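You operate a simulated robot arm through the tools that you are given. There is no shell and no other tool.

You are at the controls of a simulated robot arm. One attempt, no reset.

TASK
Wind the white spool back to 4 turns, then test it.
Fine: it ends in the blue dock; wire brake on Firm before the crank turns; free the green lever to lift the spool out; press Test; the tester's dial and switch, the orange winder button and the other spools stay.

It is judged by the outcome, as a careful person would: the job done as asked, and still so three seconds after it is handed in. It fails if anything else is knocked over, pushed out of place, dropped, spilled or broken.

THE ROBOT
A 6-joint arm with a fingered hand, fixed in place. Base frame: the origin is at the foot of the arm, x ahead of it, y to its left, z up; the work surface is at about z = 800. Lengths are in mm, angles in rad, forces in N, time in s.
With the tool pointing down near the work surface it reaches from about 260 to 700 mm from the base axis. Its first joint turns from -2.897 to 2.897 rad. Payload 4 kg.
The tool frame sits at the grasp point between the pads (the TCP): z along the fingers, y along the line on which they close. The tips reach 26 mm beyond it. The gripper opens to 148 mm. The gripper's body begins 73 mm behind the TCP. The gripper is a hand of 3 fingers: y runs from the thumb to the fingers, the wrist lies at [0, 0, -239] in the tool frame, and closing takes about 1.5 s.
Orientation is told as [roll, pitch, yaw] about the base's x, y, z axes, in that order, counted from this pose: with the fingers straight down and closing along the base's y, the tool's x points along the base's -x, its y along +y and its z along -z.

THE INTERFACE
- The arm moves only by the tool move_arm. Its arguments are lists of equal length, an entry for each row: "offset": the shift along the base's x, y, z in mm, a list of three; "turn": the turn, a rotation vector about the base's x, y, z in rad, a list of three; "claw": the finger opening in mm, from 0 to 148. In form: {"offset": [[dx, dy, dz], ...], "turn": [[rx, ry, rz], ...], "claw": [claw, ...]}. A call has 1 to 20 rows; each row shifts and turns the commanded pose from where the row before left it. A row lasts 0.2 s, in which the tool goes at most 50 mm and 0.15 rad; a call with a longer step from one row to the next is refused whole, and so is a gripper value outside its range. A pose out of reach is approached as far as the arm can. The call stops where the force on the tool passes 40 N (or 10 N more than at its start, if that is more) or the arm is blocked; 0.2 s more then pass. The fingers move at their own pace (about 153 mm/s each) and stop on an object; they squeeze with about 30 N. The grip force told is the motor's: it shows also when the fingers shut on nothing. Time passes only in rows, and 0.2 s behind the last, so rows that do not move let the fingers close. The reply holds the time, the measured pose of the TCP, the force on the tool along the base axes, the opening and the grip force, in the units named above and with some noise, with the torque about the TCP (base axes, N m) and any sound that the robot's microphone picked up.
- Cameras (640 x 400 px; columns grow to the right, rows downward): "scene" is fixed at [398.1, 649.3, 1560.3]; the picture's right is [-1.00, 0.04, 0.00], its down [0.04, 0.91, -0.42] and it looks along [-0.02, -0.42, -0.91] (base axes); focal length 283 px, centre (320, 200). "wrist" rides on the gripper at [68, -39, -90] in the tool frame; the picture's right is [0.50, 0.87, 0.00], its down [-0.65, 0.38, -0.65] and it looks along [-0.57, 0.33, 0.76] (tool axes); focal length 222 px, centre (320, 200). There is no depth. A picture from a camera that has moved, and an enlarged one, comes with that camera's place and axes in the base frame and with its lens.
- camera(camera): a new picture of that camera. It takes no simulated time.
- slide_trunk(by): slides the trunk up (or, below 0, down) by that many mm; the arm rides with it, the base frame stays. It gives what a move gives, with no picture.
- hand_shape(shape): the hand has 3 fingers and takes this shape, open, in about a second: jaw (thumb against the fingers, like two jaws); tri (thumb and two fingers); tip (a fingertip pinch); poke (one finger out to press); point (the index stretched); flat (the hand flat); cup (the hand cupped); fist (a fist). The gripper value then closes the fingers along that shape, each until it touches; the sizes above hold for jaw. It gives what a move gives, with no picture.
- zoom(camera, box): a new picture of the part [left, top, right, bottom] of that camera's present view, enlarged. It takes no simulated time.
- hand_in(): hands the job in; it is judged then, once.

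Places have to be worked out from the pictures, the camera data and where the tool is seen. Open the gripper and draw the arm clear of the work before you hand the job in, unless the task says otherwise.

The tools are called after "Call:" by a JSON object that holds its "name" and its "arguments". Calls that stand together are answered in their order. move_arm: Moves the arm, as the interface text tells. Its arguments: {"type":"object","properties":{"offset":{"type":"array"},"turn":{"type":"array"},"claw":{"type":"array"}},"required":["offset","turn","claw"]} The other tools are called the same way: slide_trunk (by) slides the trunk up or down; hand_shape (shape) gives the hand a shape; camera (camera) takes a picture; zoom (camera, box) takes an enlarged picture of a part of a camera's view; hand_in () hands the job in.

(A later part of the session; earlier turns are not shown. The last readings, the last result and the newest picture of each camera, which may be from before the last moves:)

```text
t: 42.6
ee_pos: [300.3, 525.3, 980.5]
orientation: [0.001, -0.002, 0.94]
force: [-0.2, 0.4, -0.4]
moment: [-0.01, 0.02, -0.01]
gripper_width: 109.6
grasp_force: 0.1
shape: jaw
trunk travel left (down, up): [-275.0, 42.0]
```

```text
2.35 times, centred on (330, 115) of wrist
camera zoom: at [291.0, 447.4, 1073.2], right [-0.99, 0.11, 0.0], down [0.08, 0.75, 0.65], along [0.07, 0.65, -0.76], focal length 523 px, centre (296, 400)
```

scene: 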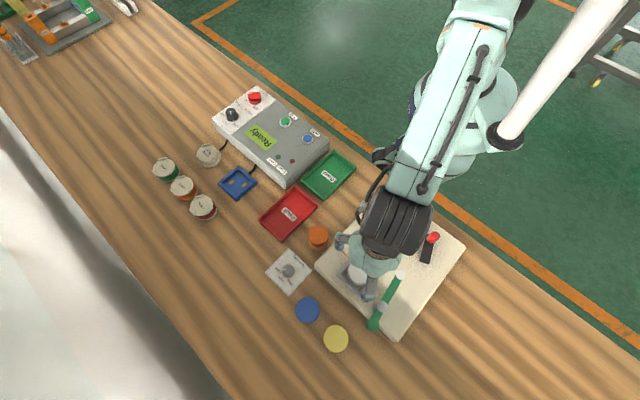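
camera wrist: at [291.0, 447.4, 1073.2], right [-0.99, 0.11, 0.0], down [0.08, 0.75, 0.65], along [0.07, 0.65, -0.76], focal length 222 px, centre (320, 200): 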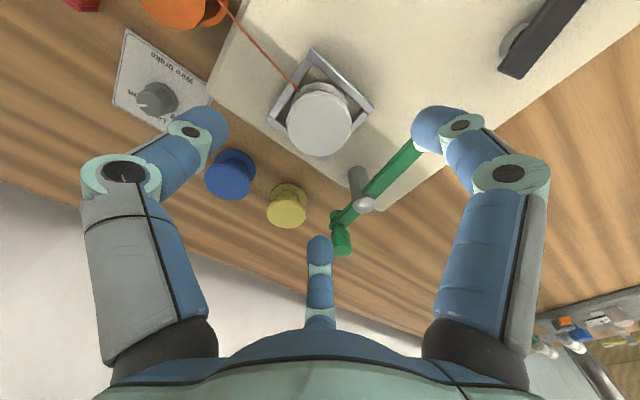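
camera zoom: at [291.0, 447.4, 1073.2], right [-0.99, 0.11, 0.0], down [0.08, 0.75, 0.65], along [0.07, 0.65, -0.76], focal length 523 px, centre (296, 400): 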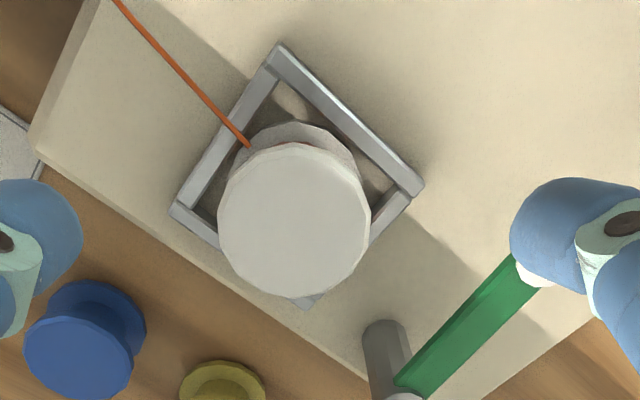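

Spool axis ≈ (300, 525.4), top z ≈ 879, nest wall top ≈ 853 and nest centred with the spool. I'll yaw to ~1.22 so the fingers avoid both the wire and the lever/post, and descend partway with an 80 mm opening.

Call:
{"name": "move_arm", "arguments": {"offset": [[0, 0, 0], [0, 0, 0], [0, 0, -20], [0, 0, -20], [0, 0, -20], [0, 0, 0]], "turn": [[0, 0, 0.14], [0, 0, 0.14], [0, 0, 0], [0, 0, 0], [0, 0, 0], [0, 0, 0]], "claw": [100, 84, 80, 80, 80, 80]}}

Call:
{"name": "camera", "arguments": {"camera": "wrist"}}

Call:
{"name": "zoom", "arguments": {"camera": "scene", "box": [320, 210, 440, 330]}}

```text
t: 44.0
ee_pos: [300.9, 525.3, 922.2]
orientation: [0.0, 0.0, 1.221]
force: [0.1, -0.2, 0.5]
moment: [0.01, 0.01, -0.01]
gripper_width: 80.4
grasp_force: 0.0
shape: jaw
trunk travel left (down, up): [-275.0, 42.0]
```

```text
taken
camera wrist: at [313.9, 447.8, 1014.2], right [-0.99, -0.17, 0.0], down [-0.13, 0.74, 0.65], along [-0.11, 0.64, -0.76], focal length 222 px, centre (320, 200)
```

wrist: 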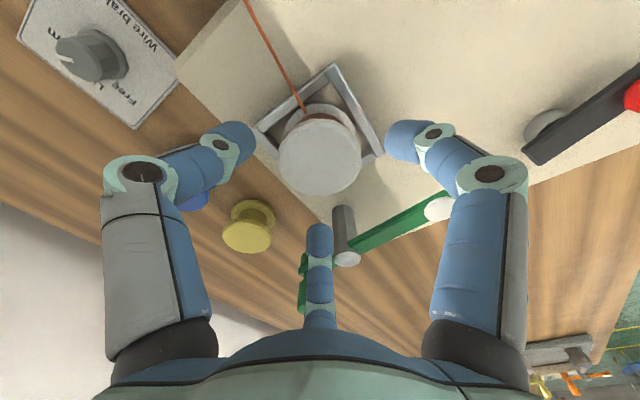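

```text
3.33 times, centred on (380, 270) of scene
camera zoom: at [398.1, 649.3, 1560.3], right [-1.0, 0.04, 0.0], down [0.04, 0.91, -0.42], along [-0.02, -0.42, -0.91], focal length 944 px, centre (120, -33)
```

zoom: 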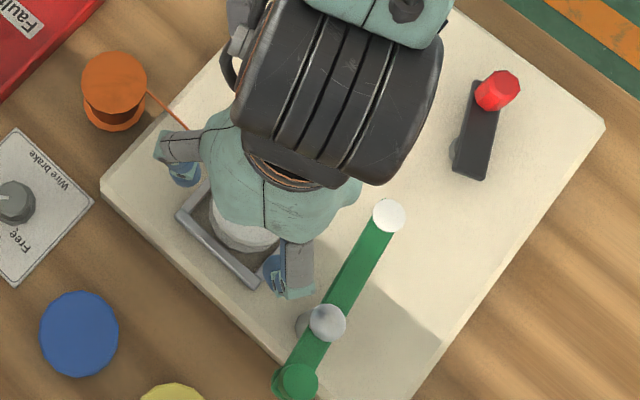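

Clearances look fine. I zoom to refine the centring on the spool before the final descent.

Call:
{"name": "zoom", "arguments": {"camera": "wrist", "box": [230, 60, 410, 220]}}

```text
2.50 times, centred on (320, 140) of wrist
camera zoom: at [313.9, 447.8, 1014.2], right [-0.99, -0.17, 0.0], down [-0.13, 0.74, 0.65], along [-0.11, 0.64, -0.76], focal length 555 px, centre (320, 350)
```

zoom: 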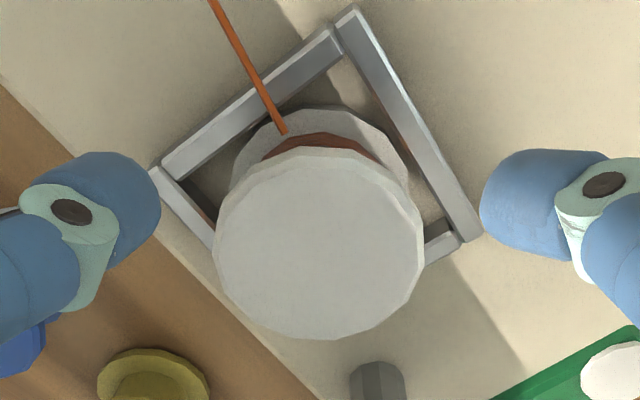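

Spool centre is within ~1 mm of the TCP axis. Descend to z ≈ 892 (tips ≈ 866, above the nest walls).

Call:
{"name": "move_arm", "arguments": {"offset": [[-0.4, 0.6, -10], [0, 0, -10], [0, 0, -10], [0, 0, 0]], "turn": [[0, 0, 0], [0, 0, 0], [0, 0, 0], [0, 0, 0]], "claw": [80, 80, 80, 80]}}

Call:
{"name": "camera", "arguments": {"camera": "wrist"}}

Call:
{"name": "zoom", "arguments": {"camera": "scene", "box": [320, 210, 440, 330]}}

```text
t: 45.0
ee_pos: [300.4, 525.5, 891.3]
orientation: [0.001, -0.001, 1.221]
force: [0.0, -0.1, -0.5]
moment: [0.0, 0.04, -0.04]
gripper_width: 80.8
grasp_force: 0.1
shape: jaw
trunk travel left (down, up): [-275.0, 42.0]
```

```text
taken
camera wrist: at [313.8, 449.1, 983.2], right [-0.99, -0.17, 0.0], down [-0.13, 0.74, 0.65], along [-0.11, 0.64, -0.76], focal length 222 px, centre (320, 200)
```

wrist: 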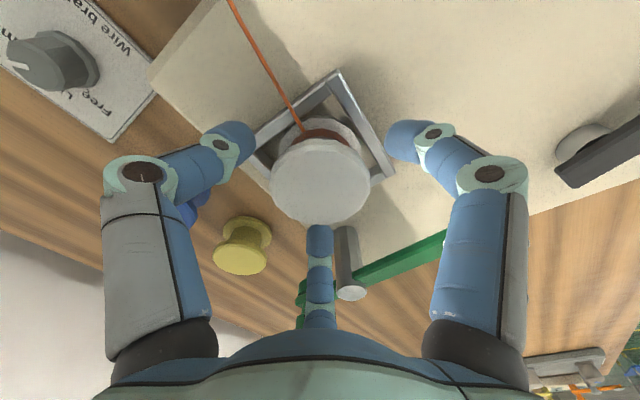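

```text
3.33 times, centred on (380, 270) of scene
camera zoom: at [398.1, 649.3, 1560.3], right [-1.0, 0.04, 0.0], down [0.04, 0.91, -0.42], along [-0.02, -0.42, -0.91], focal length 944 px, centre (120, -33)
```

zoom: 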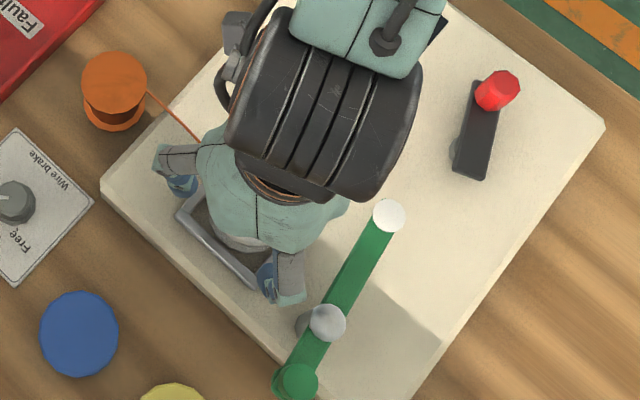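

Fingers surround the spool's top flange with clearance to the post. Close gently to grip.

Call:
{"name": "move_arm", "arguments": {"offset": [[0, 0, 0], [0, 0, 0], [0, 0, 0], [0, 0, 0], [0, 0, 0], [0, 0, 0]], "turn": [[0, 0, 0], [0, 0, 0], [0, 0, 0], [0, 0, 0], [0, 0, 0], [0, 0, 0]], "claw": [72, 66, 60, 54, 48, 48]}}

Call:
{"name": "zoom", "arguments": {"camera": "wrist", "box": [220, 80, 420, 240]}}

```text
t: 46.4
ee_pos: [300.3, 525.7, 889.9]
orientation: [-0.001, -0.002, 1.22]
force: [-0.1, 0.0, -0.4]
moment: [-0.01, 0.02, 0.01]
gripper_width: 43.9
grasp_force: 29.8
shape: jaw
trunk travel left (down, up): [-275.0, 42.0]
```

```text
2.50 times, centred on (320, 160) of wrist
camera zoom: at [313.9, 449.2, 983.3], right [-0.99, -0.17, 0.0], down [-0.13, 0.74, 0.65], along [-0.11, 0.64, -0.76], focal length 555 px, centre (320, 300)
```

zoom: 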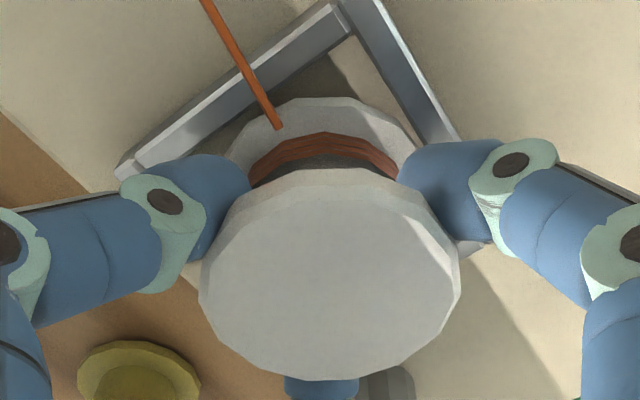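

Gripped (fingertips hooked under/around the top flange, 30 N). Lift a little to test.

Call:
{"name": "move_arm", "arguments": {"offset": [[0, 0, 0], [0, 0, 4], [0, 0, 6], [0, 0, 8], [0, 0, 0]], "turn": [[0, 0, 0], [0, 0, 0], [0, 0, 0], [0, 0, 0], [0, 0, 0]], "claw": [40, 40, 40, 40, 40]}}

Call:
{"name": "zoom", "arguments": {"camera": "wrist", "box": [220, 80, 420, 240]}}

Call:
{"name": "zoom", "arguments": {"camera": "scene", "box": [320, 210, 440, 330]}}

```text
t: 47.6
ee_pos: [300.1, 525.6, 910.0]
orientation: [0.0, 0.0, 1.219]
force: [-0.3, -1.0, -0.6]
moment: [-0.05, 0.02, 0.01]
gripper_width: 41.8
grasp_force: 30.5
shape: jaw
trunk travel left (down, up): [-275.0, 42.0]
```

```text
2.50 times, centred on (320, 160) of wrist
camera zoom: at [313.6, 449.7, 1001.8], right [-0.99, -0.17, 0.0], down [-0.13, 0.74, 0.65], along [-0.11, 0.64, -0.76], focal length 555 px, centre (320, 300)
```

zoom: 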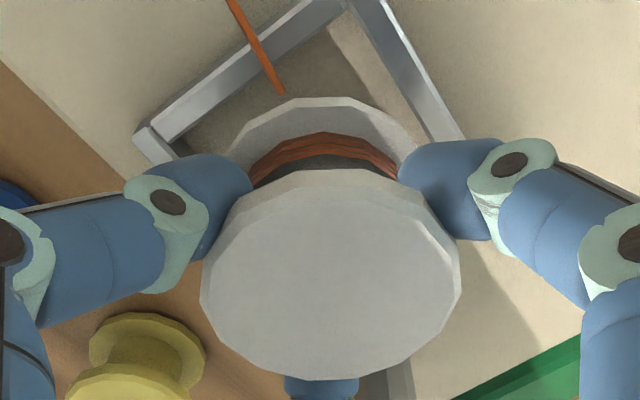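

```text
3.33 times, centred on (380, 270) of scene
camera zoom: at [398.1, 649.3, 1560.3], right [-1.0, 0.04, 0.0], down [0.04, 0.91, -0.42], along [-0.02, -0.42, -0.91], focal length 944 px, centre (120, -33)
```

zoom: 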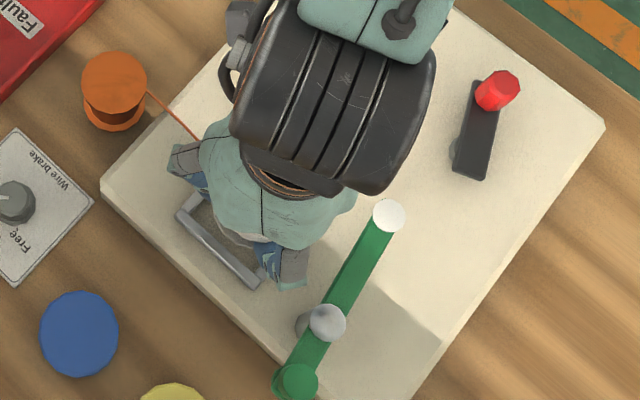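

The spool lifts cleanly with the hand; the wire stays behind. Raise it clear to z ≈ 1010.

Call:
{"name": "move_arm", "arguments": {"offset": [[0, 0, 15], [0, 0, 25], [0, 0, 30], [0, 0, 30], [0, 0, 0]], "turn": [[0, 0, 0], [0, 0, 0], [0, 0, 0], [0, 0, 0], [0, 0, 0]], "claw": [40, 40, 40, 40, 40]}}

Call:
{"name": "camera", "arguments": {"camera": "wrist"}}

Call:
{"name": "camera", "arguments": {"camera": "scene"}}

```text
t: 48.8
ee_pos: [300.9, 526.6, 1010.6]
orientation: [0.0, 0.001, 1.22]
force: [-0.9, 0.4, 0.4]
moment: [0.0, -0.02, 0.02]
gripper_width: 41.9
grasp_force: 29.7
shape: jaw
trunk travel left (down, up): [-275.0, 42.0]
```

```text
taken
camera wrist: at [313.5, 449.9, 1101.9], right [-0.98, -0.17, 0.0], down [-0.13, 0.74, 0.65], along [-0.11, 0.64, -0.76], focal length 222 px, centre (320, 200)
```

wrist: 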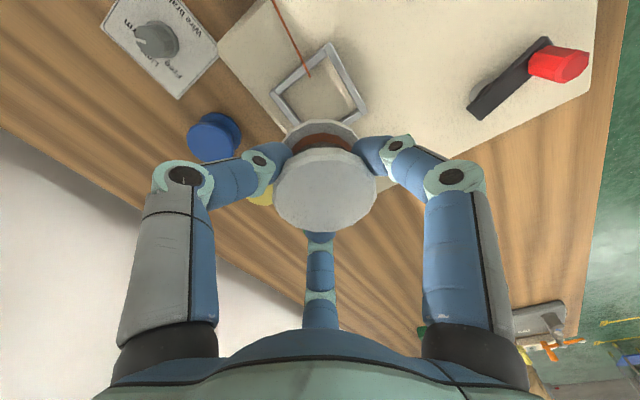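

```text
taken
```

scene: 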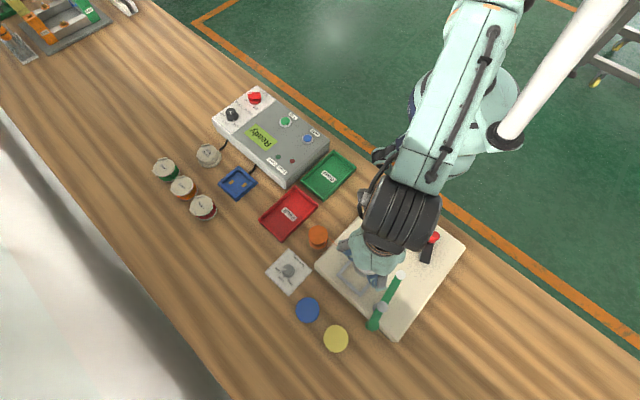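

Spool held securely. Carry it at z ≈ 1010 toward the dock at about (628, 239), unwinding yaw to 0 on the way.

Call:
{"name": "move_arm", "arguments": {"offset": [[15, -13, 0], [24, -21, 0], [24, -21, 0], [24, -21, 0], [24, -21, 0], [24, -21, 0], [24, -21, 0], [24, -21, 0], [24, -21, 0], [24, -21, 0], [24, -21, 0], [24, -21, 0], [24, -21, 0], [24, -22, 0], [0, 0, 0]], "turn": [[0, 0, -0.087], [0, 0, -0.087], [0, 0, -0.087], [0, 0, -0.087], [0, 0, -0.087], [0, 0, -0.087], [0, 0, -0.087], [0, 0, -0.087], [0, 0, -0.087], [0, 0, -0.087], [0, 0, -0.087], [0, 0, -0.087], [0, 0, -0.087], [0, 0, -0.089], [0, 0, 0]], "claw": [40, 40, 40, 40, 40, 40, 40, 40, 40, 40, 40, 40, 40, 40, 40]}}

Call:
{"name": "camera", "arguments": {"camera": "wrist"}}

Call:
{"name": "camera", "arguments": {"camera": "scene"}}

```text
t: 52.0
ee_pos: [627.1, 238.9, 1007.6]
orientation: [0.0, 0.0, 0.0]
force: [0.0, 0.3, -0.6]
moment: [-0.02, -0.01, -0.02]
gripper_width: 42.0
grasp_force: 29.8
shape: jaw
trunk travel left (down, up): [-275.0, 42.0]
```

```text
taken
camera wrist: at [559.1, 200.0, 1101.6], right [-0.5, 0.87, 0.0], down [0.65, 0.38, 0.65], along [0.57, 0.33, -0.76], focal length 222 px, centre (320, 200)
```

wrist: 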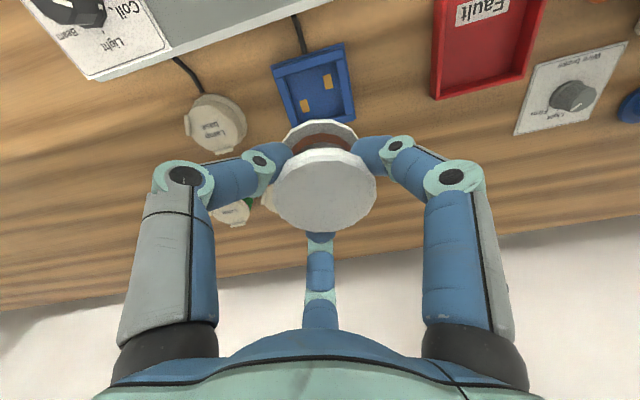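

```text
taken
```

scene: 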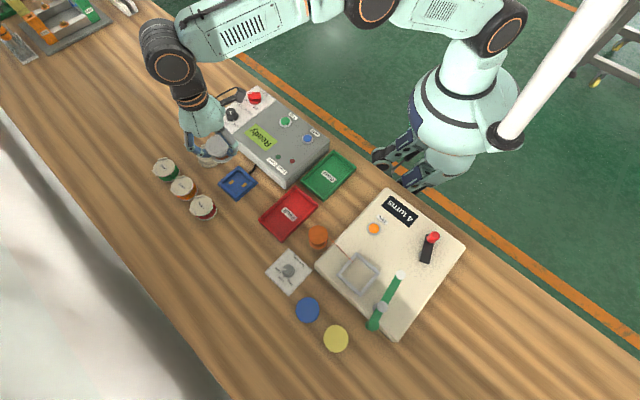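

Now above the dock area; the dock is visible in front of the spool in the wrist view. Zoom to measure the dock.

Call:
{"name": "zoom", "arguments": {"camera": "wrist", "box": [240, 20, 400, 150]}}

Call:
{"name": "zoom", "arguments": {"camera": "scene", "box": [190, 130, 290, 230]}}

```text
3.08 times, centred on (320, 85) of wrist
camera zoom: at [559.1, 200.0, 1101.6], right [-0.5, 0.87, 0.0], down [0.65, 0.38, 0.65], along [0.57, 0.33, -0.76], focal length 684 px, centre (320, 554)
```

zoom: 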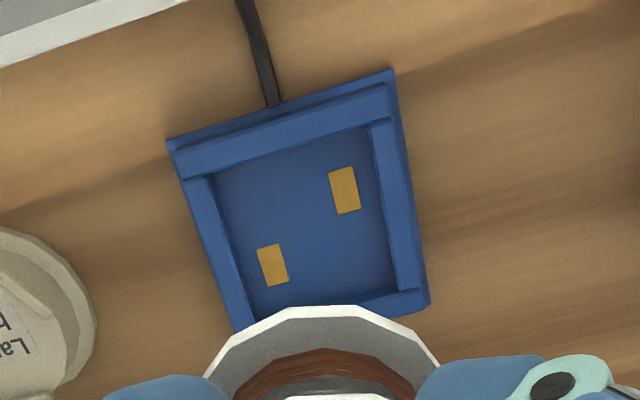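

```text
4.00 times, centred on (240, 180) of scene
camera zoom: at [398.1, 649.3, 1560.3], right [-1.0, 0.04, 0.0], down [0.04, 0.91, -0.42], along [-0.02, -0.42, -0.91], focal length 1133 px, centre (640, 280)
```

zoom: 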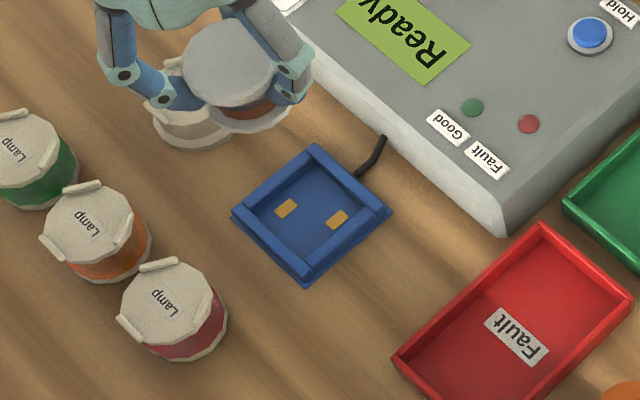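

Dock centre ≈ (633, 237.5), axes of its diagonals along x/y, outer ~86 mm. I zoom on the held spool to learn its offset in the grip.

Call:
{"name": "zoom", "arguments": {"camera": "wrist", "box": [250, 100, 400, 250]}}

```text
2.67 times, centred on (325, 175) of wrist
camera zoom: at [559.1, 200.0, 1101.6], right [-0.5, 0.87, 0.0], down [0.65, 0.38, 0.65], along [0.57, 0.33, -0.76], focal length 592 px, centre (307, 267)
```

zoom: 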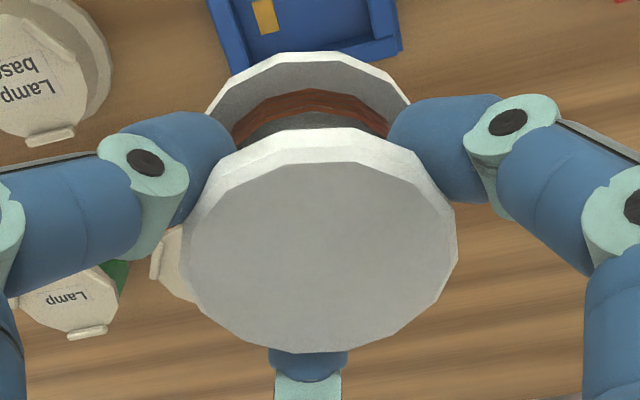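

The spool sits ~2–3 mm toward image-right in the grip and its bottom is ~41–47 mm below the TCP. Lower to z ≈ 890 above the dock, shifting so the spool axis is over the dock centre, then compare visually.

Call:
{"name": "move_arm", "arguments": {"offset": [[1.2, -1.3, -30], [1.2, -1.3, -30], [1.2, -1.3, -30], [1.2, -1.4, -30], [0, 0, 0]], "turn": [[0, 0, 0], [0, 0, 0], [0, 0, 0], [0, 0, 0], [0, 0, 0]], "claw": [40, 40, 40, 40, 40]}}

Call:
{"name": "camera", "arguments": {"camera": "wrist"}}

Call:
{"name": "zoom", "arguments": {"camera": "wrist", "box": [230, 60, 410, 200]}}

Call:
{"name": "zoom", "arguments": {"camera": "scene", "box": [190, 130, 290, 230]}}

```text
t: 53.2
ee_pos: [632.6, 233.6, 889.1]
orientation: [0.0, -0.001, 0.001]
force: [-0.1, 0.6, -1.4]
moment: [0.0, -0.02, 0.01]
gripper_width: 42.0
grasp_force: 29.5
shape: jaw
trunk travel left (down, up): [-275.0, 42.0]
```

```text
taken
camera wrist: at [564.8, 194.8, 981.2], right [-0.5, 0.87, 0.0], down [0.65, 0.38, 0.65], along [0.57, 0.33, -0.76], focal length 222 px, centre (320, 200)
```

wrist: 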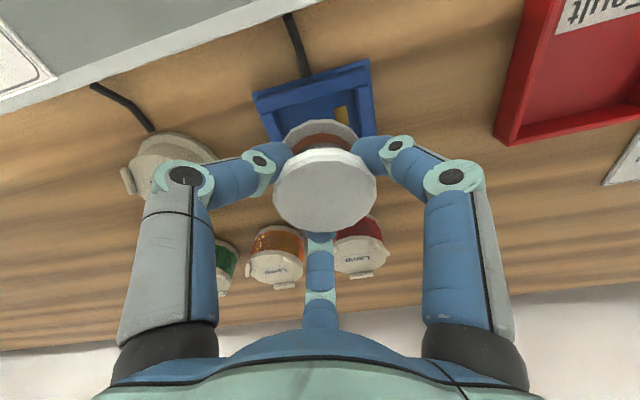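

```text
2.86 times, centred on (320, 130) of wrist
camera zoom: at [564.8, 194.8, 981.2], right [-0.5, 0.87, 0.0], down [0.65, 0.38, 0.65], along [0.57, 0.33, -0.76], focal length 635 px, centre (320, 400)
```

zoom: 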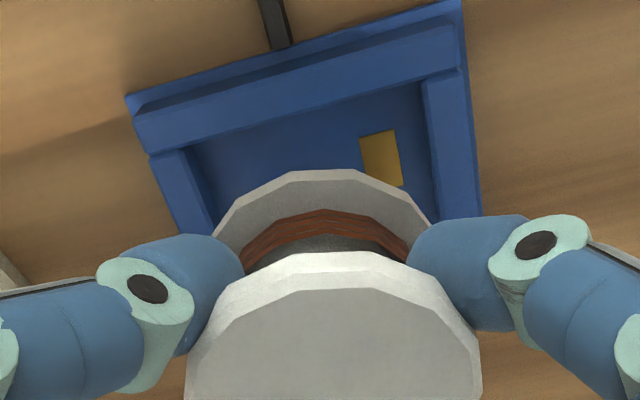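

```text
4.00 times, centred on (240, 180) of scene
camera zoom: at [398.1, 649.3, 1560.3], right [-1.0, 0.04, 0.0], down [0.04, 0.91, -0.42], along [-0.02, -0.42, -0.91], focal length 1133 px, centre (640, 280)
```

zoom: 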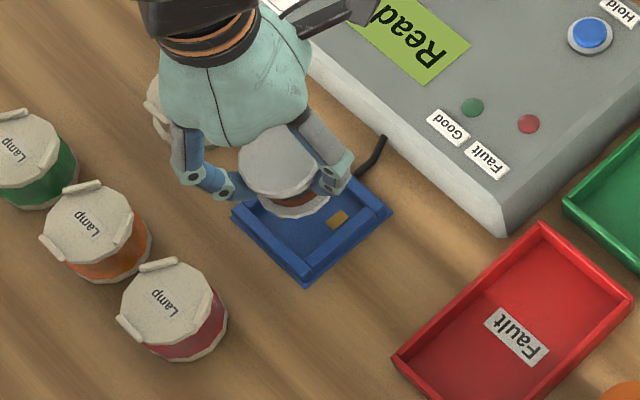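

Alignment looks right: spool axis ≈ (633, 237) over the dock centre ≈ (633, 237). Descend to z ≈ 868 and recheck before the final lowering.

Call:
{"name": "move_arm", "arguments": {"offset": [[0, 0, -8], [0, 0, -7], [0, 0, -7], [0, 0, 0]], "turn": [[0, 0, 0], [0, 0, 0], [0, 0, 0], [0, 0, 0]], "claw": [40, 40, 40, 40]}}

Call:
{"name": "zoom", "arguments": {"camera": "wrist", "box": [230, 60, 410, 200]}}

Call:
{"name": "zoom", "arguments": {"camera": "scene", "box": [200, 140, 280, 220]}}

```text
t: 54.2
ee_pos: [633.6, 234.5, 866.3]
orientation: [0.001, -0.002, 0.001]
force: [-0.7, -0.4, -1.1]
moment: [0.04, 0.0, 0.02]
gripper_width: 41.8
grasp_force: 29.9
shape: jaw
trunk travel left (down, up): [-275.0, 42.0]
```

```text
2.86 times, centred on (320, 130) of wrist
camera zoom: at [565.3, 195.3, 959.0], right [-0.5, 0.87, 0.0], down [0.65, 0.38, 0.65], along [0.57, 0.33, -0.76], focal length 635 px, centre (320, 400)
```

zoom: 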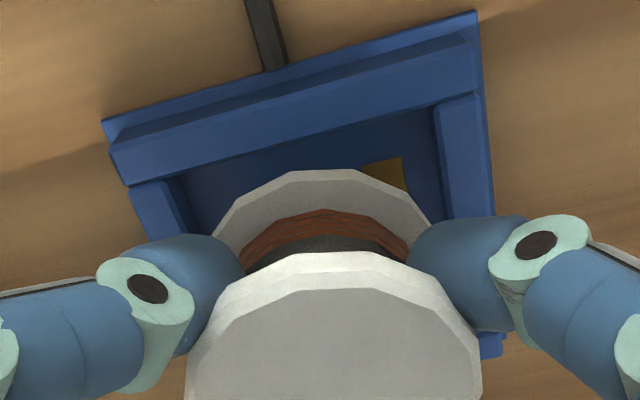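

```text
5.00 times, centred on (240, 180) of scene
camera zoom: at [398.1, 649.3, 1560.3], right [-1.0, 0.04, 0.0], down [0.04, 0.91, -0.42], along [-0.02, -0.42, -0.91], focal length 1416 px, centre (720, 300)
```

zoom: 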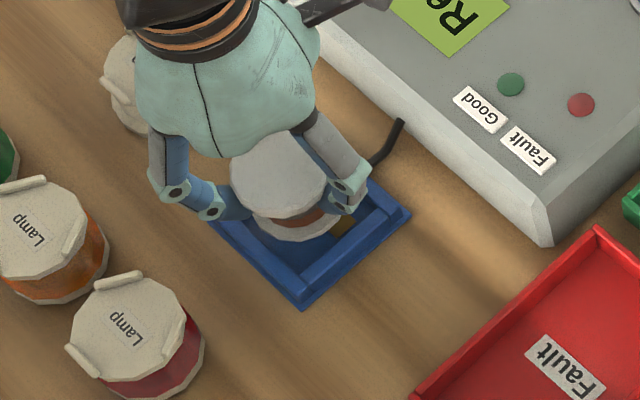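

The fit of the visible bottom rim against the dock's inner corners says the spool should shift about (−0.3, +1.4) mm. Apply this and lower another 8 mm, then look again.

Call:
{"name": "move_arm", "arguments": {"offset": [[-0.3, 1.4, 0], [0, 0, -4], [0, 0, -4], [0, 0, 0]], "turn": [[0, 0, 0], [0, 0, 0], [0, 0, 0], [0, 0, 0]], "claw": [40, 40, 40, 40]}}

Call:
{"name": "zoom", "arguments": {"camera": "wrist", "box": [230, 60, 410, 200]}}

Call:
{"name": "zoom", "arguments": {"camera": "scene", "box": [210, 150, 270, 210]}}

```text
t: 55.2
ee_pos: [633.8, 236.1, 859.3]
orientation: [0.0, -0.002, 0.002]
force: [-0.3, 0.2, -0.2]
moment: [0.01, -0.01, -0.02]
gripper_width: 41.7
grasp_force: 29.7
shape: jaw
trunk travel left (down, up): [-275.0, 42.0]
```

```text
2.86 times, centred on (320, 130) of wrist
camera zoom: at [565.0, 196.7, 951.3], right [-0.5, 0.87, 0.0], down [0.65, 0.38, 0.65], along [0.57, 0.33, -0.76], focal length 635 px, centre (320, 400)
```

zoom: 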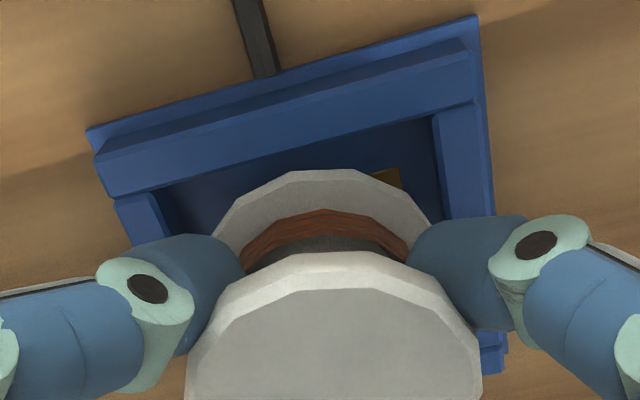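

```text
6.67 times, centred on (240, 180) of scene
camera zoom: at [398.1, 649.3, 1560.3], right [-1.0, 0.04, 0.0], down [0.04, 0.91, -0.42], along [-0.02, -0.42, -0.91], focal length 1888 px, centre (853, 333)
```

zoom: 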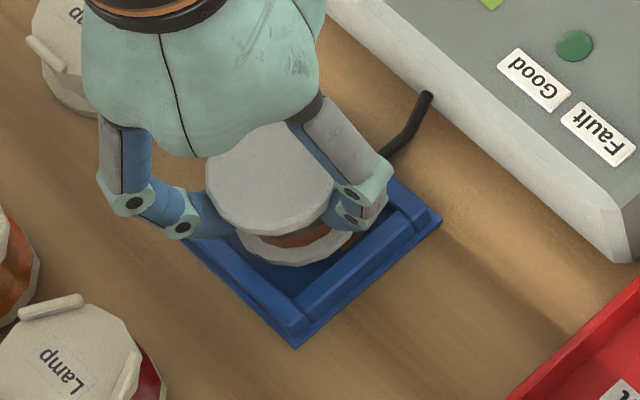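

Spool axis and dock centre now coincide within ~0.5 mm in this view. Lower in small steps, watching the force.

Call:
{"name": "move_arm", "arguments": {"offset": [[0, 0, -3], [0, 0, -3], [0, 0, 0]], "turn": [[0, 0, 0], [0, 0, 0], [0, 0, 0]], "claw": [40, 40, 40]}}

Call:
{"name": "zoom", "arguments": {"camera": "wrist", "box": [230, 60, 410, 200]}}

```text
t: 56.0
ee_pos: [632.5, 236.5, 852.6]
orientation: [-0.001, -0.001, 0.003]
force: [0.3, 0.2, -0.7]
moment: [0.02, 0.0, 0.01]
gripper_width: 41.7
grasp_force: 29.7
shape: jaw
trunk travel left (down, up): [-275.0, 42.0]
```

```text
2.86 times, centred on (320, 130) of wrist
camera zoom: at [564.5, 197.2, 945.1], right [-0.5, 0.87, 0.0], down [0.65, 0.38, 0.65], along [0.57, 0.33, -0.76], focal length 635 px, centre (320, 400)
```

zoom: 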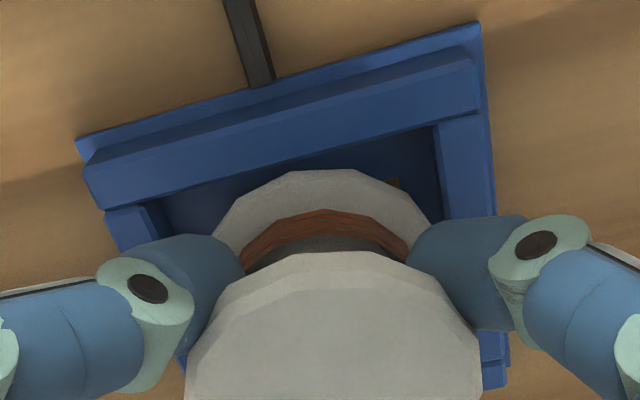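

No contact yet at z ≈ 853. Continue in 2 mm steps.

Call:
{"name": "move_arm", "arguments": {"offset": [[0, 0, -2], [0, 0, -2], [0, 0, 0]], "turn": [[0, 0, 0], [0, 0, 0], [0, 0, 0]], "claw": [40, 40, 40]}}

Call:
{"name": "zoom", "arguments": {"camera": "wrist", "box": [230, 60, 410, 200]}}

```text
t: 56.8
ee_pos: [632.8, 235.4, 848.7]
orientation: [0.0, 0.0, 0.001]
force: [0.4, -0.2, -0.8]
moment: [0.02, -0.02, 0.01]
gripper_width: 42.2
grasp_force: 30.5
shape: jaw
trunk travel left (down, up): [-275.0, 42.0]
```

```text
2.86 times, centred on (320, 130) of wrist
camera zoom: at [564.7, 196.7, 941.2], right [-0.5, 0.87, 0.0], down [0.65, 0.38, 0.65], along [0.57, 0.33, -0.76], focal length 635 px, centre (320, 400)
```

zoom: 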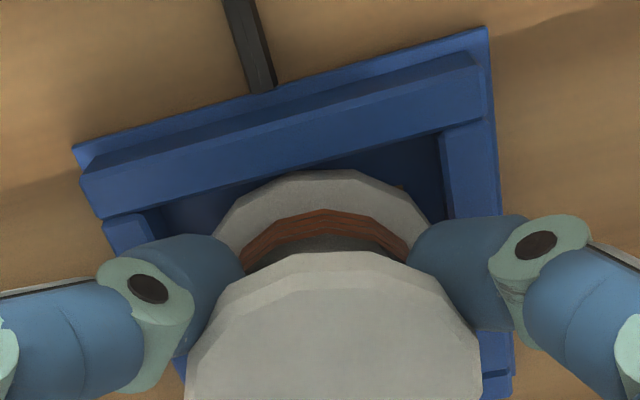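

Still free at z ≈ 849. Continue 2 mm steps.

Call:
{"name": "move_arm", "arguments": {"offset": [[0, 0, -2], [0, 0, 0]], "turn": [[0, 0, 0], [0, 0, 0]], "claw": [40, 40]}}

Call:
{"name": "zoom", "arguments": {"camera": "wrist", "box": [230, 60, 410, 200]}}

```text
t: 57.4
ee_pos: [633.2, 236.5, 846.9]
orientation: [0.0, -0.001, 0.001]
force: [0.7, -0.2, -1.5]
moment: [-0.01, 0.0, -0.02]
gripper_width: 41.9
grasp_force: 29.7
shape: jaw
trunk travel left (down, up): [-275.0, 42.0]
```

```text
2.86 times, centred on (320, 130) of wrist
camera zoom: at [564.7, 197.0, 939.4], right [-0.5, 0.87, 0.0], down [0.65, 0.38, 0.65], along [0.57, 0.33, -0.76], focal length 635 px, centre (320, 400)
```

zoom: 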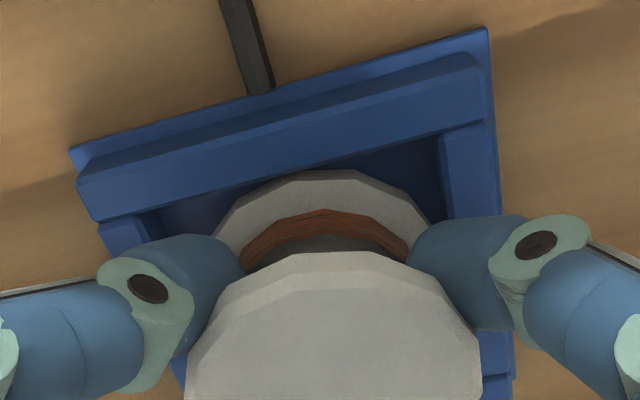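

No contact yet (z ≈ 847). One more 2 mm step.

Call:
{"name": "move_arm", "arguments": {"offset": [[0, 0, -1], [0, 0, -1], [0, 0, 0]], "turn": [[0, 0, 0], [0, 0, 0], [0, 0, 0]], "claw": [40, 40, 40]}}

Call:
{"name": "zoom", "arguments": {"camera": "wrist", "box": [230, 60, 410, 200]}}

Call:
{"name": "zoom", "arguments": {"camera": "scene", "box": [210, 150, 270, 210]}}

```text
t: 58.2
ee_pos: [633.7, 236.0, 845.8]
orientation: [0.0, -0.002, 0.0]
force: [-0.2, -0.6, 3.8]
moment: [0.11, 0.0, 0.01]
gripper_width: 41.8
grasp_force: 29.8
shape: jaw
trunk travel left (down, up): [-275.0, 42.0]
```

```text
2.86 times, centred on (320, 130) of wrist
camera zoom: at [564.7, 196.8, 938.1], right [-0.5, 0.87, 0.0], down [0.65, 0.38, 0.66], along [0.57, 0.33, -0.76], focal length 635 px, centre (320, 400)
```

zoom: 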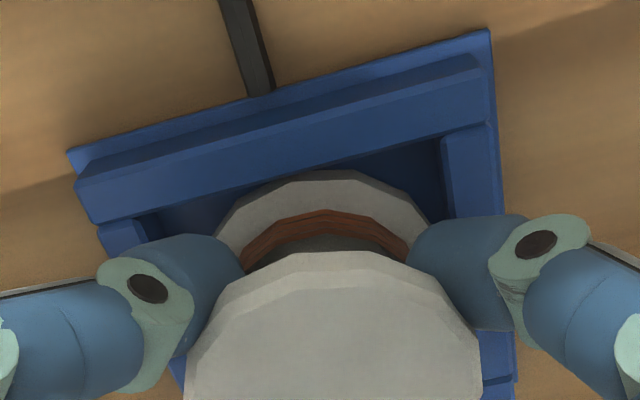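

```text
6.67 times, centred on (240, 180) of scene
camera zoom: at [398.1, 649.3, 1560.3], right [-1.0, 0.04, 0.0], down [0.04, 0.91, -0.42], along [-0.02, -0.42, -0.91], focal length 1888 px, centre (853, 333)
```

zoom: 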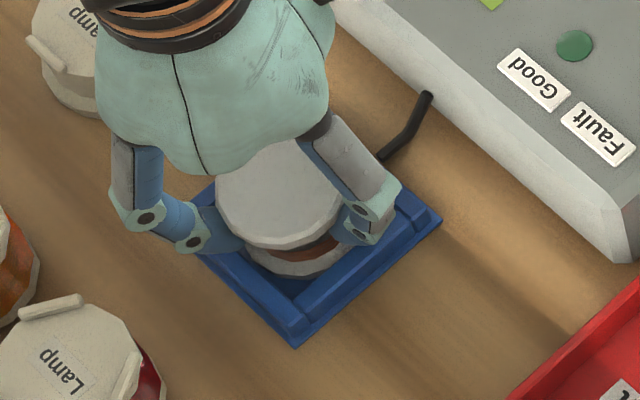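

Contact felt (+3.8 N): the spool rests on the dock floor. Open the fingers gradually to 64 mm without moving.

Call:
{"name": "move_arm", "arguments": {"offset": [[0, 0, 0], [0, 0, 0], [0, 0, 0], [0, 0, 0], [0, 0, 0]], "turn": [[0, 0, 0], [0, 0, 0], [0, 0, 0], [0, 0, 0], [0, 0, 0]], "claw": [46, 52, 58, 64, 64]}}

Call:
{"name": "camera", "arguments": {"camera": "wrist"}}

Call:
{"name": "zoom", "arguments": {"camera": "wrist", "box": [230, 80, 410, 240]}}

Call:
{"name": "zoom", "arguments": {"camera": "scene", "box": [210, 150, 270, 210]}}

```text
t: 59.4
ee_pos: [632.6, 235.6, 845.3]
orientation: [0.002, -0.002, 0.001]
force: [0.4, 0.3, -0.2]
moment: [0.0, -0.01, 0.0]
gripper_width: 63.2
grasp_force: 0.0
shape: jaw
trunk travel left (down, up): [-275.0, 42.0]
```

```text
taken
camera wrist: at [564.7, 196.9, 937.6], right [-0.5, 0.87, 0.0], down [0.65, 0.38, 0.65], along [0.57, 0.33, -0.76], focal length 222 px, centre (320, 200)
```

wrist: 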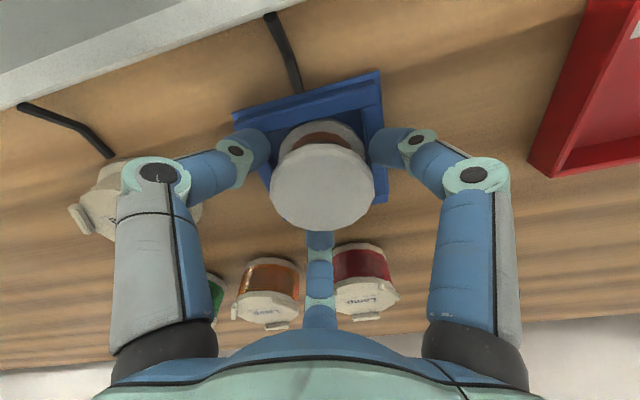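

```text
2.50 times, centred on (320, 160) of wrist
camera zoom: at [564.7, 196.9, 937.6], right [-0.5, 0.87, 0.0], down [0.65, 0.38, 0.65], along [0.57, 0.33, -0.76], focal length 555 px, centre (320, 300)
```

zoom: 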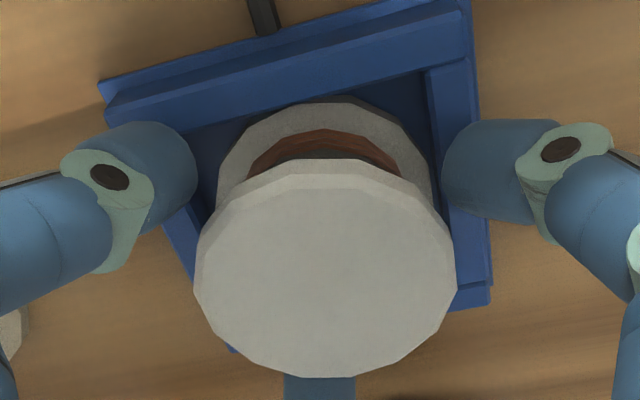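

```text
6.67 times, centred on (240, 180) of scene
camera zoom: at [398.1, 649.3, 1560.3], right [-1.0, 0.04, 0.0], down [0.04, 0.91, -0.42], along [-0.02, -0.42, -0.91], focal length 1888 px, centre (853, 333)
```

zoom: 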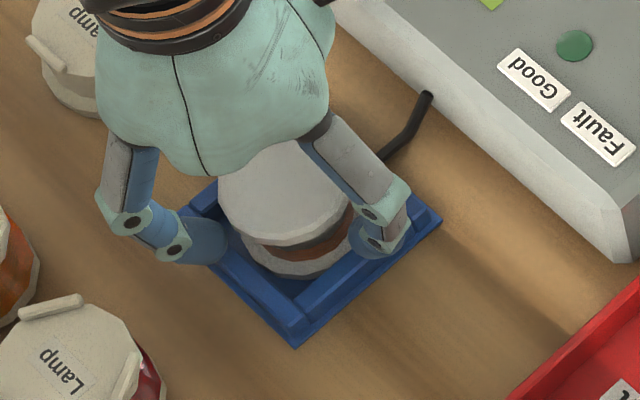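

Spool is seated inside the dock and released. Open slightly more and lift straight up.

Call:
{"name": "move_arm", "arguments": {"offset": [[0, 0, 0], [0, 0, 0], [0, 0, 8], [0, 0, 15], [0, 0, 30], [0, 0, 40], [0, 0, 40], [0, 0, 0]], "turn": [[0, 0, 0], [0, 0, 0], [0, 0, 0], [0, 0, 0], [0, 0, 0], [0, 0, 0], [0, 0, 0], [0, 0, 0]], "claw": [70, 74, 74, 74, 74, 74, 74, 74]}}

Call:
{"name": "camera", "arguments": {"camera": "wrist"}}

Call:
{"name": "camera", "arguments": {"camera": "scene"}}

Call:
{"name": "zoom", "arguments": {"camera": "scene", "box": [200, 80, 340, 210]}}

```text
t: 61.2
ee_pos: [630.9, 236.7, 979.1]
orientation: [0.0, 0.0, 0.001]
force: [0.4, -0.8, 0.1]
moment: [-0.01, 0.01, -0.02]
gripper_width: 73.5
grasp_force: 0.1
shape: jaw
trunk travel left (down, up): [-275.0, 42.0]
```

```text
taken
camera wrist: at [563.2, 197.9, 1072.0], right [-0.5, 0.87, 0.0], down [0.65, 0.38, 0.65], along [0.57, 0.33, -0.76], focal length 222 px, centre (320, 200)
```

wrist: 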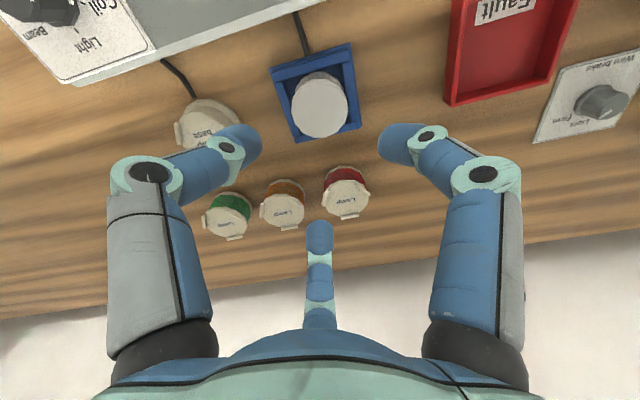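

```text
taken
```

scene: 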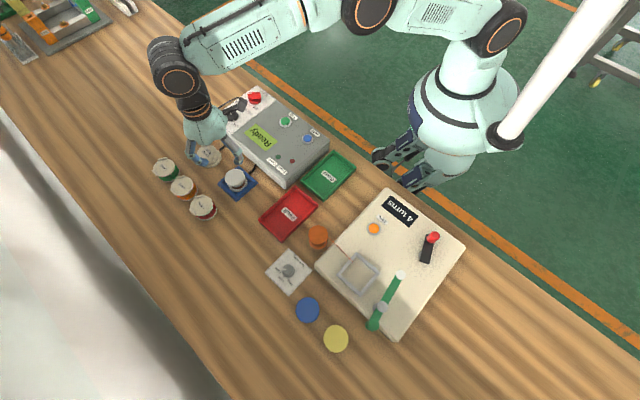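

```text
3.08 times, centred on (270, 145) of scene
camera zoom: at [398.1, 649.3, 1560.3], right [-1.0, 0.04, 0.0], down [0.04, 0.91, -0.42], along [-0.02, -0.42, -0.91], focal length 871 px, centre (474, 369)
```

zoom: 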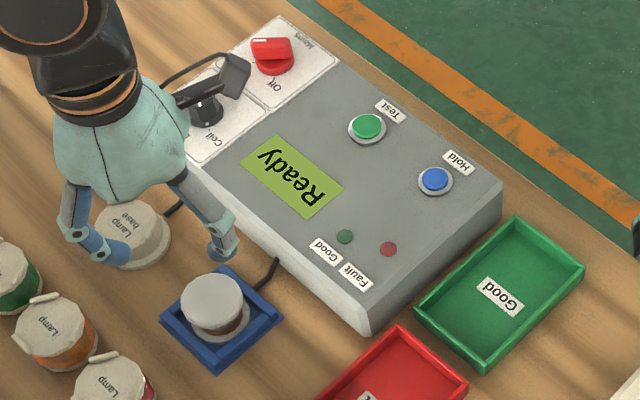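

The spool sits neatly in the blue dock; tester reads "Ready". Now move above the green Test button (≈ (481, 55)) for a closer look.

Call:
{"name": "move_arm", "arguments": {"offset": [[-18.75, -22.7, 2], [-18.75, -22.7, 2], [-18.75, -22.7, 2], [-18.75, -22.7, 2], [-18.75, -22.7, 2], [-18.75, -22.7, 2], [-18.75, -22.7, 2], [-18.75, -22.7, 2], [0, 0, 0]], "turn": [[0, 0, 0], [0, 0, 0], [0, 0, 0], [0, 0, 0], [0, 0, 0], [0, 0, 0], [0, 0, 0], [0, 0, 0], [0, 0, 0]], "claw": [90, 110, 110, 110, 110, 110, 110, 110, 110]}}

Call:
{"name": "camera", "arguments": {"camera": "wrist"}}

Call:
{"name": "camera", "arguments": {"camera": "scene"}}

```text
t: 63.2
ee_pos: [482.7, 53.6, 992.3]
orientation: [0.001, 0.001, 0.001]
force: [-0.1, 0.0, -0.5]
moment: [-0.02, 0.01, -0.01]
gripper_width: 109.4
grasp_force: 0.2
shape: jaw
trunk travel left (down, up): [-275.0, 42.0]
```

```text
taken
camera wrist: at [414.1, 14.7, 1085.0], right [-0.5, 0.87, 0.0], down [0.65, 0.38, 0.65], along [0.57, 0.33, -0.76], focal length 222 px, centre (320, 200)
```

wrist: 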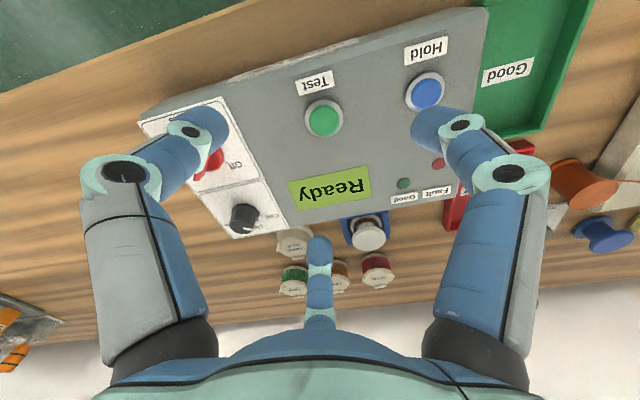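

```text
taken
```

scene: 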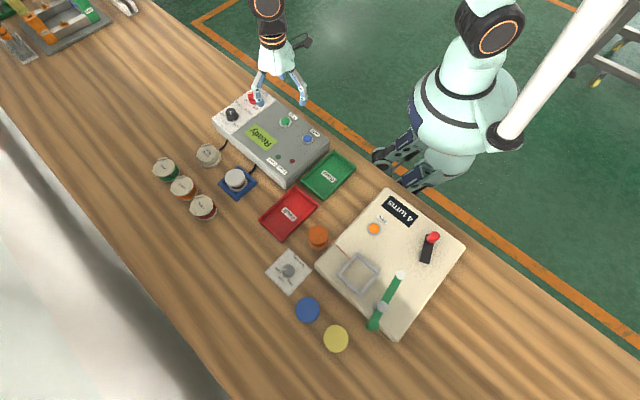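

The Test button (green) is at wrist pixel ≈ (324, 118), Hold (blue) to the right. Zoom in both views to measure its position and the tester's state.

Call:
{"name": "zoom", "arguments": {"camera": "wrist", "box": [260, 50, 400, 180]}}

Call:
{"name": "zoom", "arguments": {"camera": "scene", "box": [200, 80, 340, 210]}}

Call:
{"name": "zoom", "arguments": {"camera": "wrist", "box": [130, 90, 300, 250]}}

```text
3.08 times, centred on (330, 115) of wrist
camera zoom: at [414.1, 14.7, 1085.0], right [-0.5, 0.87, 0.0], down [0.65, 0.38, 0.65], along [0.57, 0.33, -0.76], focal length 684 px, centre (289, 462)
```

zoom: 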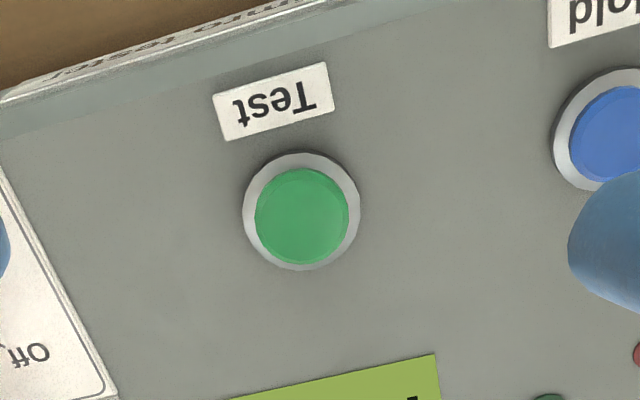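

```text
3.08 times, centred on (270, 145) of scene
camera zoom: at [398.1, 649.3, 1560.3], right [-1.0, 0.04, 0.0], down [0.04, 0.91, -0.42], along [-0.02, -0.42, -0.91], focal length 871 px, centre (474, 369)
```

zoom: 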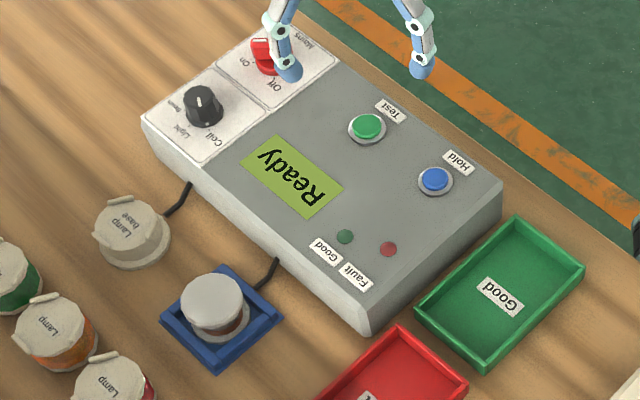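

```text
2.50 times, centred on (215, 170) of wrist
camera zoom: at [414.1, 14.7, 1085.0], right [-0.5, 0.87, 0.0], down [0.65, 0.38, 0.65], along [0.57, 0.33, -0.76], focal length 555 px, centre (582, 275)
```

zoom: 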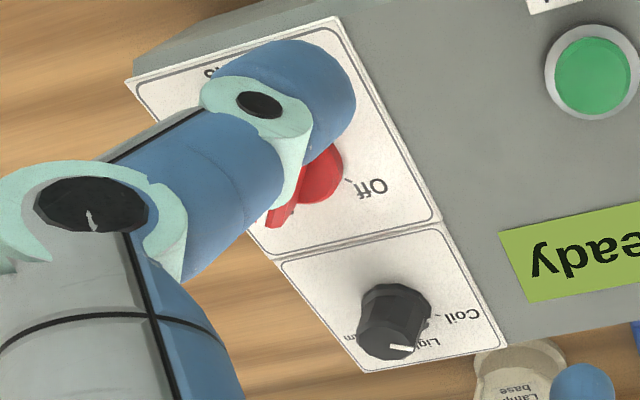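

Test button top ≈ (483.3, 59, 872), i.e. (+0.7, +5.3) from the TCP. Centre over it, close the fingers fully, and come down to just above.

Call:
{"name": "move_arm", "arguments": {"offset": [[0.7, 5.3, 0], [0, 0, 0], [0, 0, 0], [0, 0, -20], [0, 0, -25], [0, 0, -25], [0, 0, 0]], "turn": [[0, 0, 0], [0, 0, 0], [0, 0, 0], [0, 0, 0], [0, 0, 0], [0, 0, 0], [0, 0, 0]], "claw": [60, 20, 0, 0, 0, 0, 0]}}

Call:
{"name": "camera", "arguments": {"camera": "wrist"}}

Call:
{"name": "zoom", "arguments": {"camera": "wrist", "box": [250, 90, 390, 220]}}

Call:
{"name": "zoom", "arguments": {"camera": "scene", "box": [230, 70, 350, 180]}}

```text
t: 64.8
ee_pos: [481.7, 58.7, 924.8]
orientation: [-0.001, -0.002, 0.002]
force: [-0.5, 0.5, -0.6]
moment: [0.03, -0.02, 0.0]
gripper_width: 0.2
grasp_force: 29.9
shape: jaw
trunk travel left (down, up): [-275.0, 42.0]
```

```text
taken
camera wrist: at [414.3, 19.3, 1016.7], right [-0.5, 0.87, 0.0], down [0.65, 0.38, 0.65], along [0.57, 0.33, -0.76], focal length 222 px, centre (320, 200)
```

wrist: 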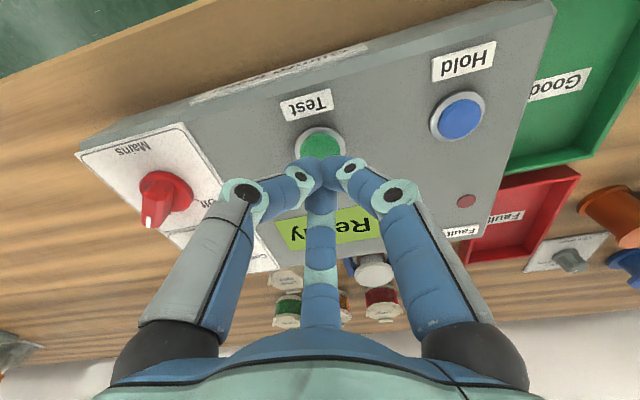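

```text
3.08 times, centred on (320, 155) of wrist
camera zoom: at [414.3, 19.3, 1016.7], right [-0.5, 0.87, 0.0], down [0.65, 0.38, 0.65], along [0.57, 0.33, -0.76], focal length 684 px, centre (320, 338)
```

zoom: 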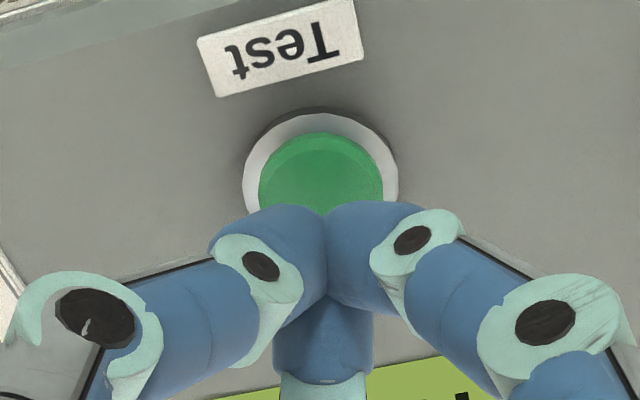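

```text
3.64 times, centred on (290, 125) of scene
camera zoom: at [398.1, 649.3, 1560.3], right [-1.0, 0.04, 0.0], down [0.04, 0.91, -0.42], along [-0.02, -0.42, -0.91], focal length 1030 px, centre (429, 473)
```

zoom: 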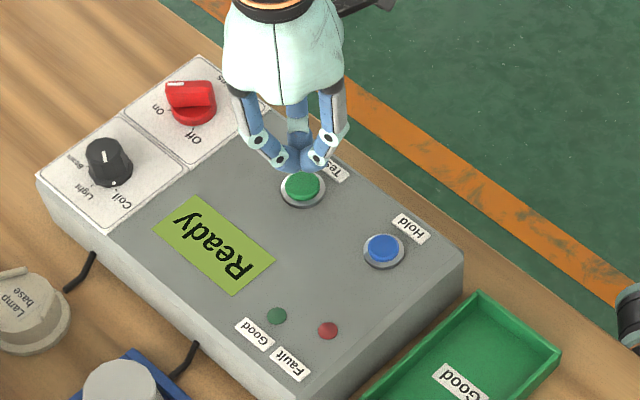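

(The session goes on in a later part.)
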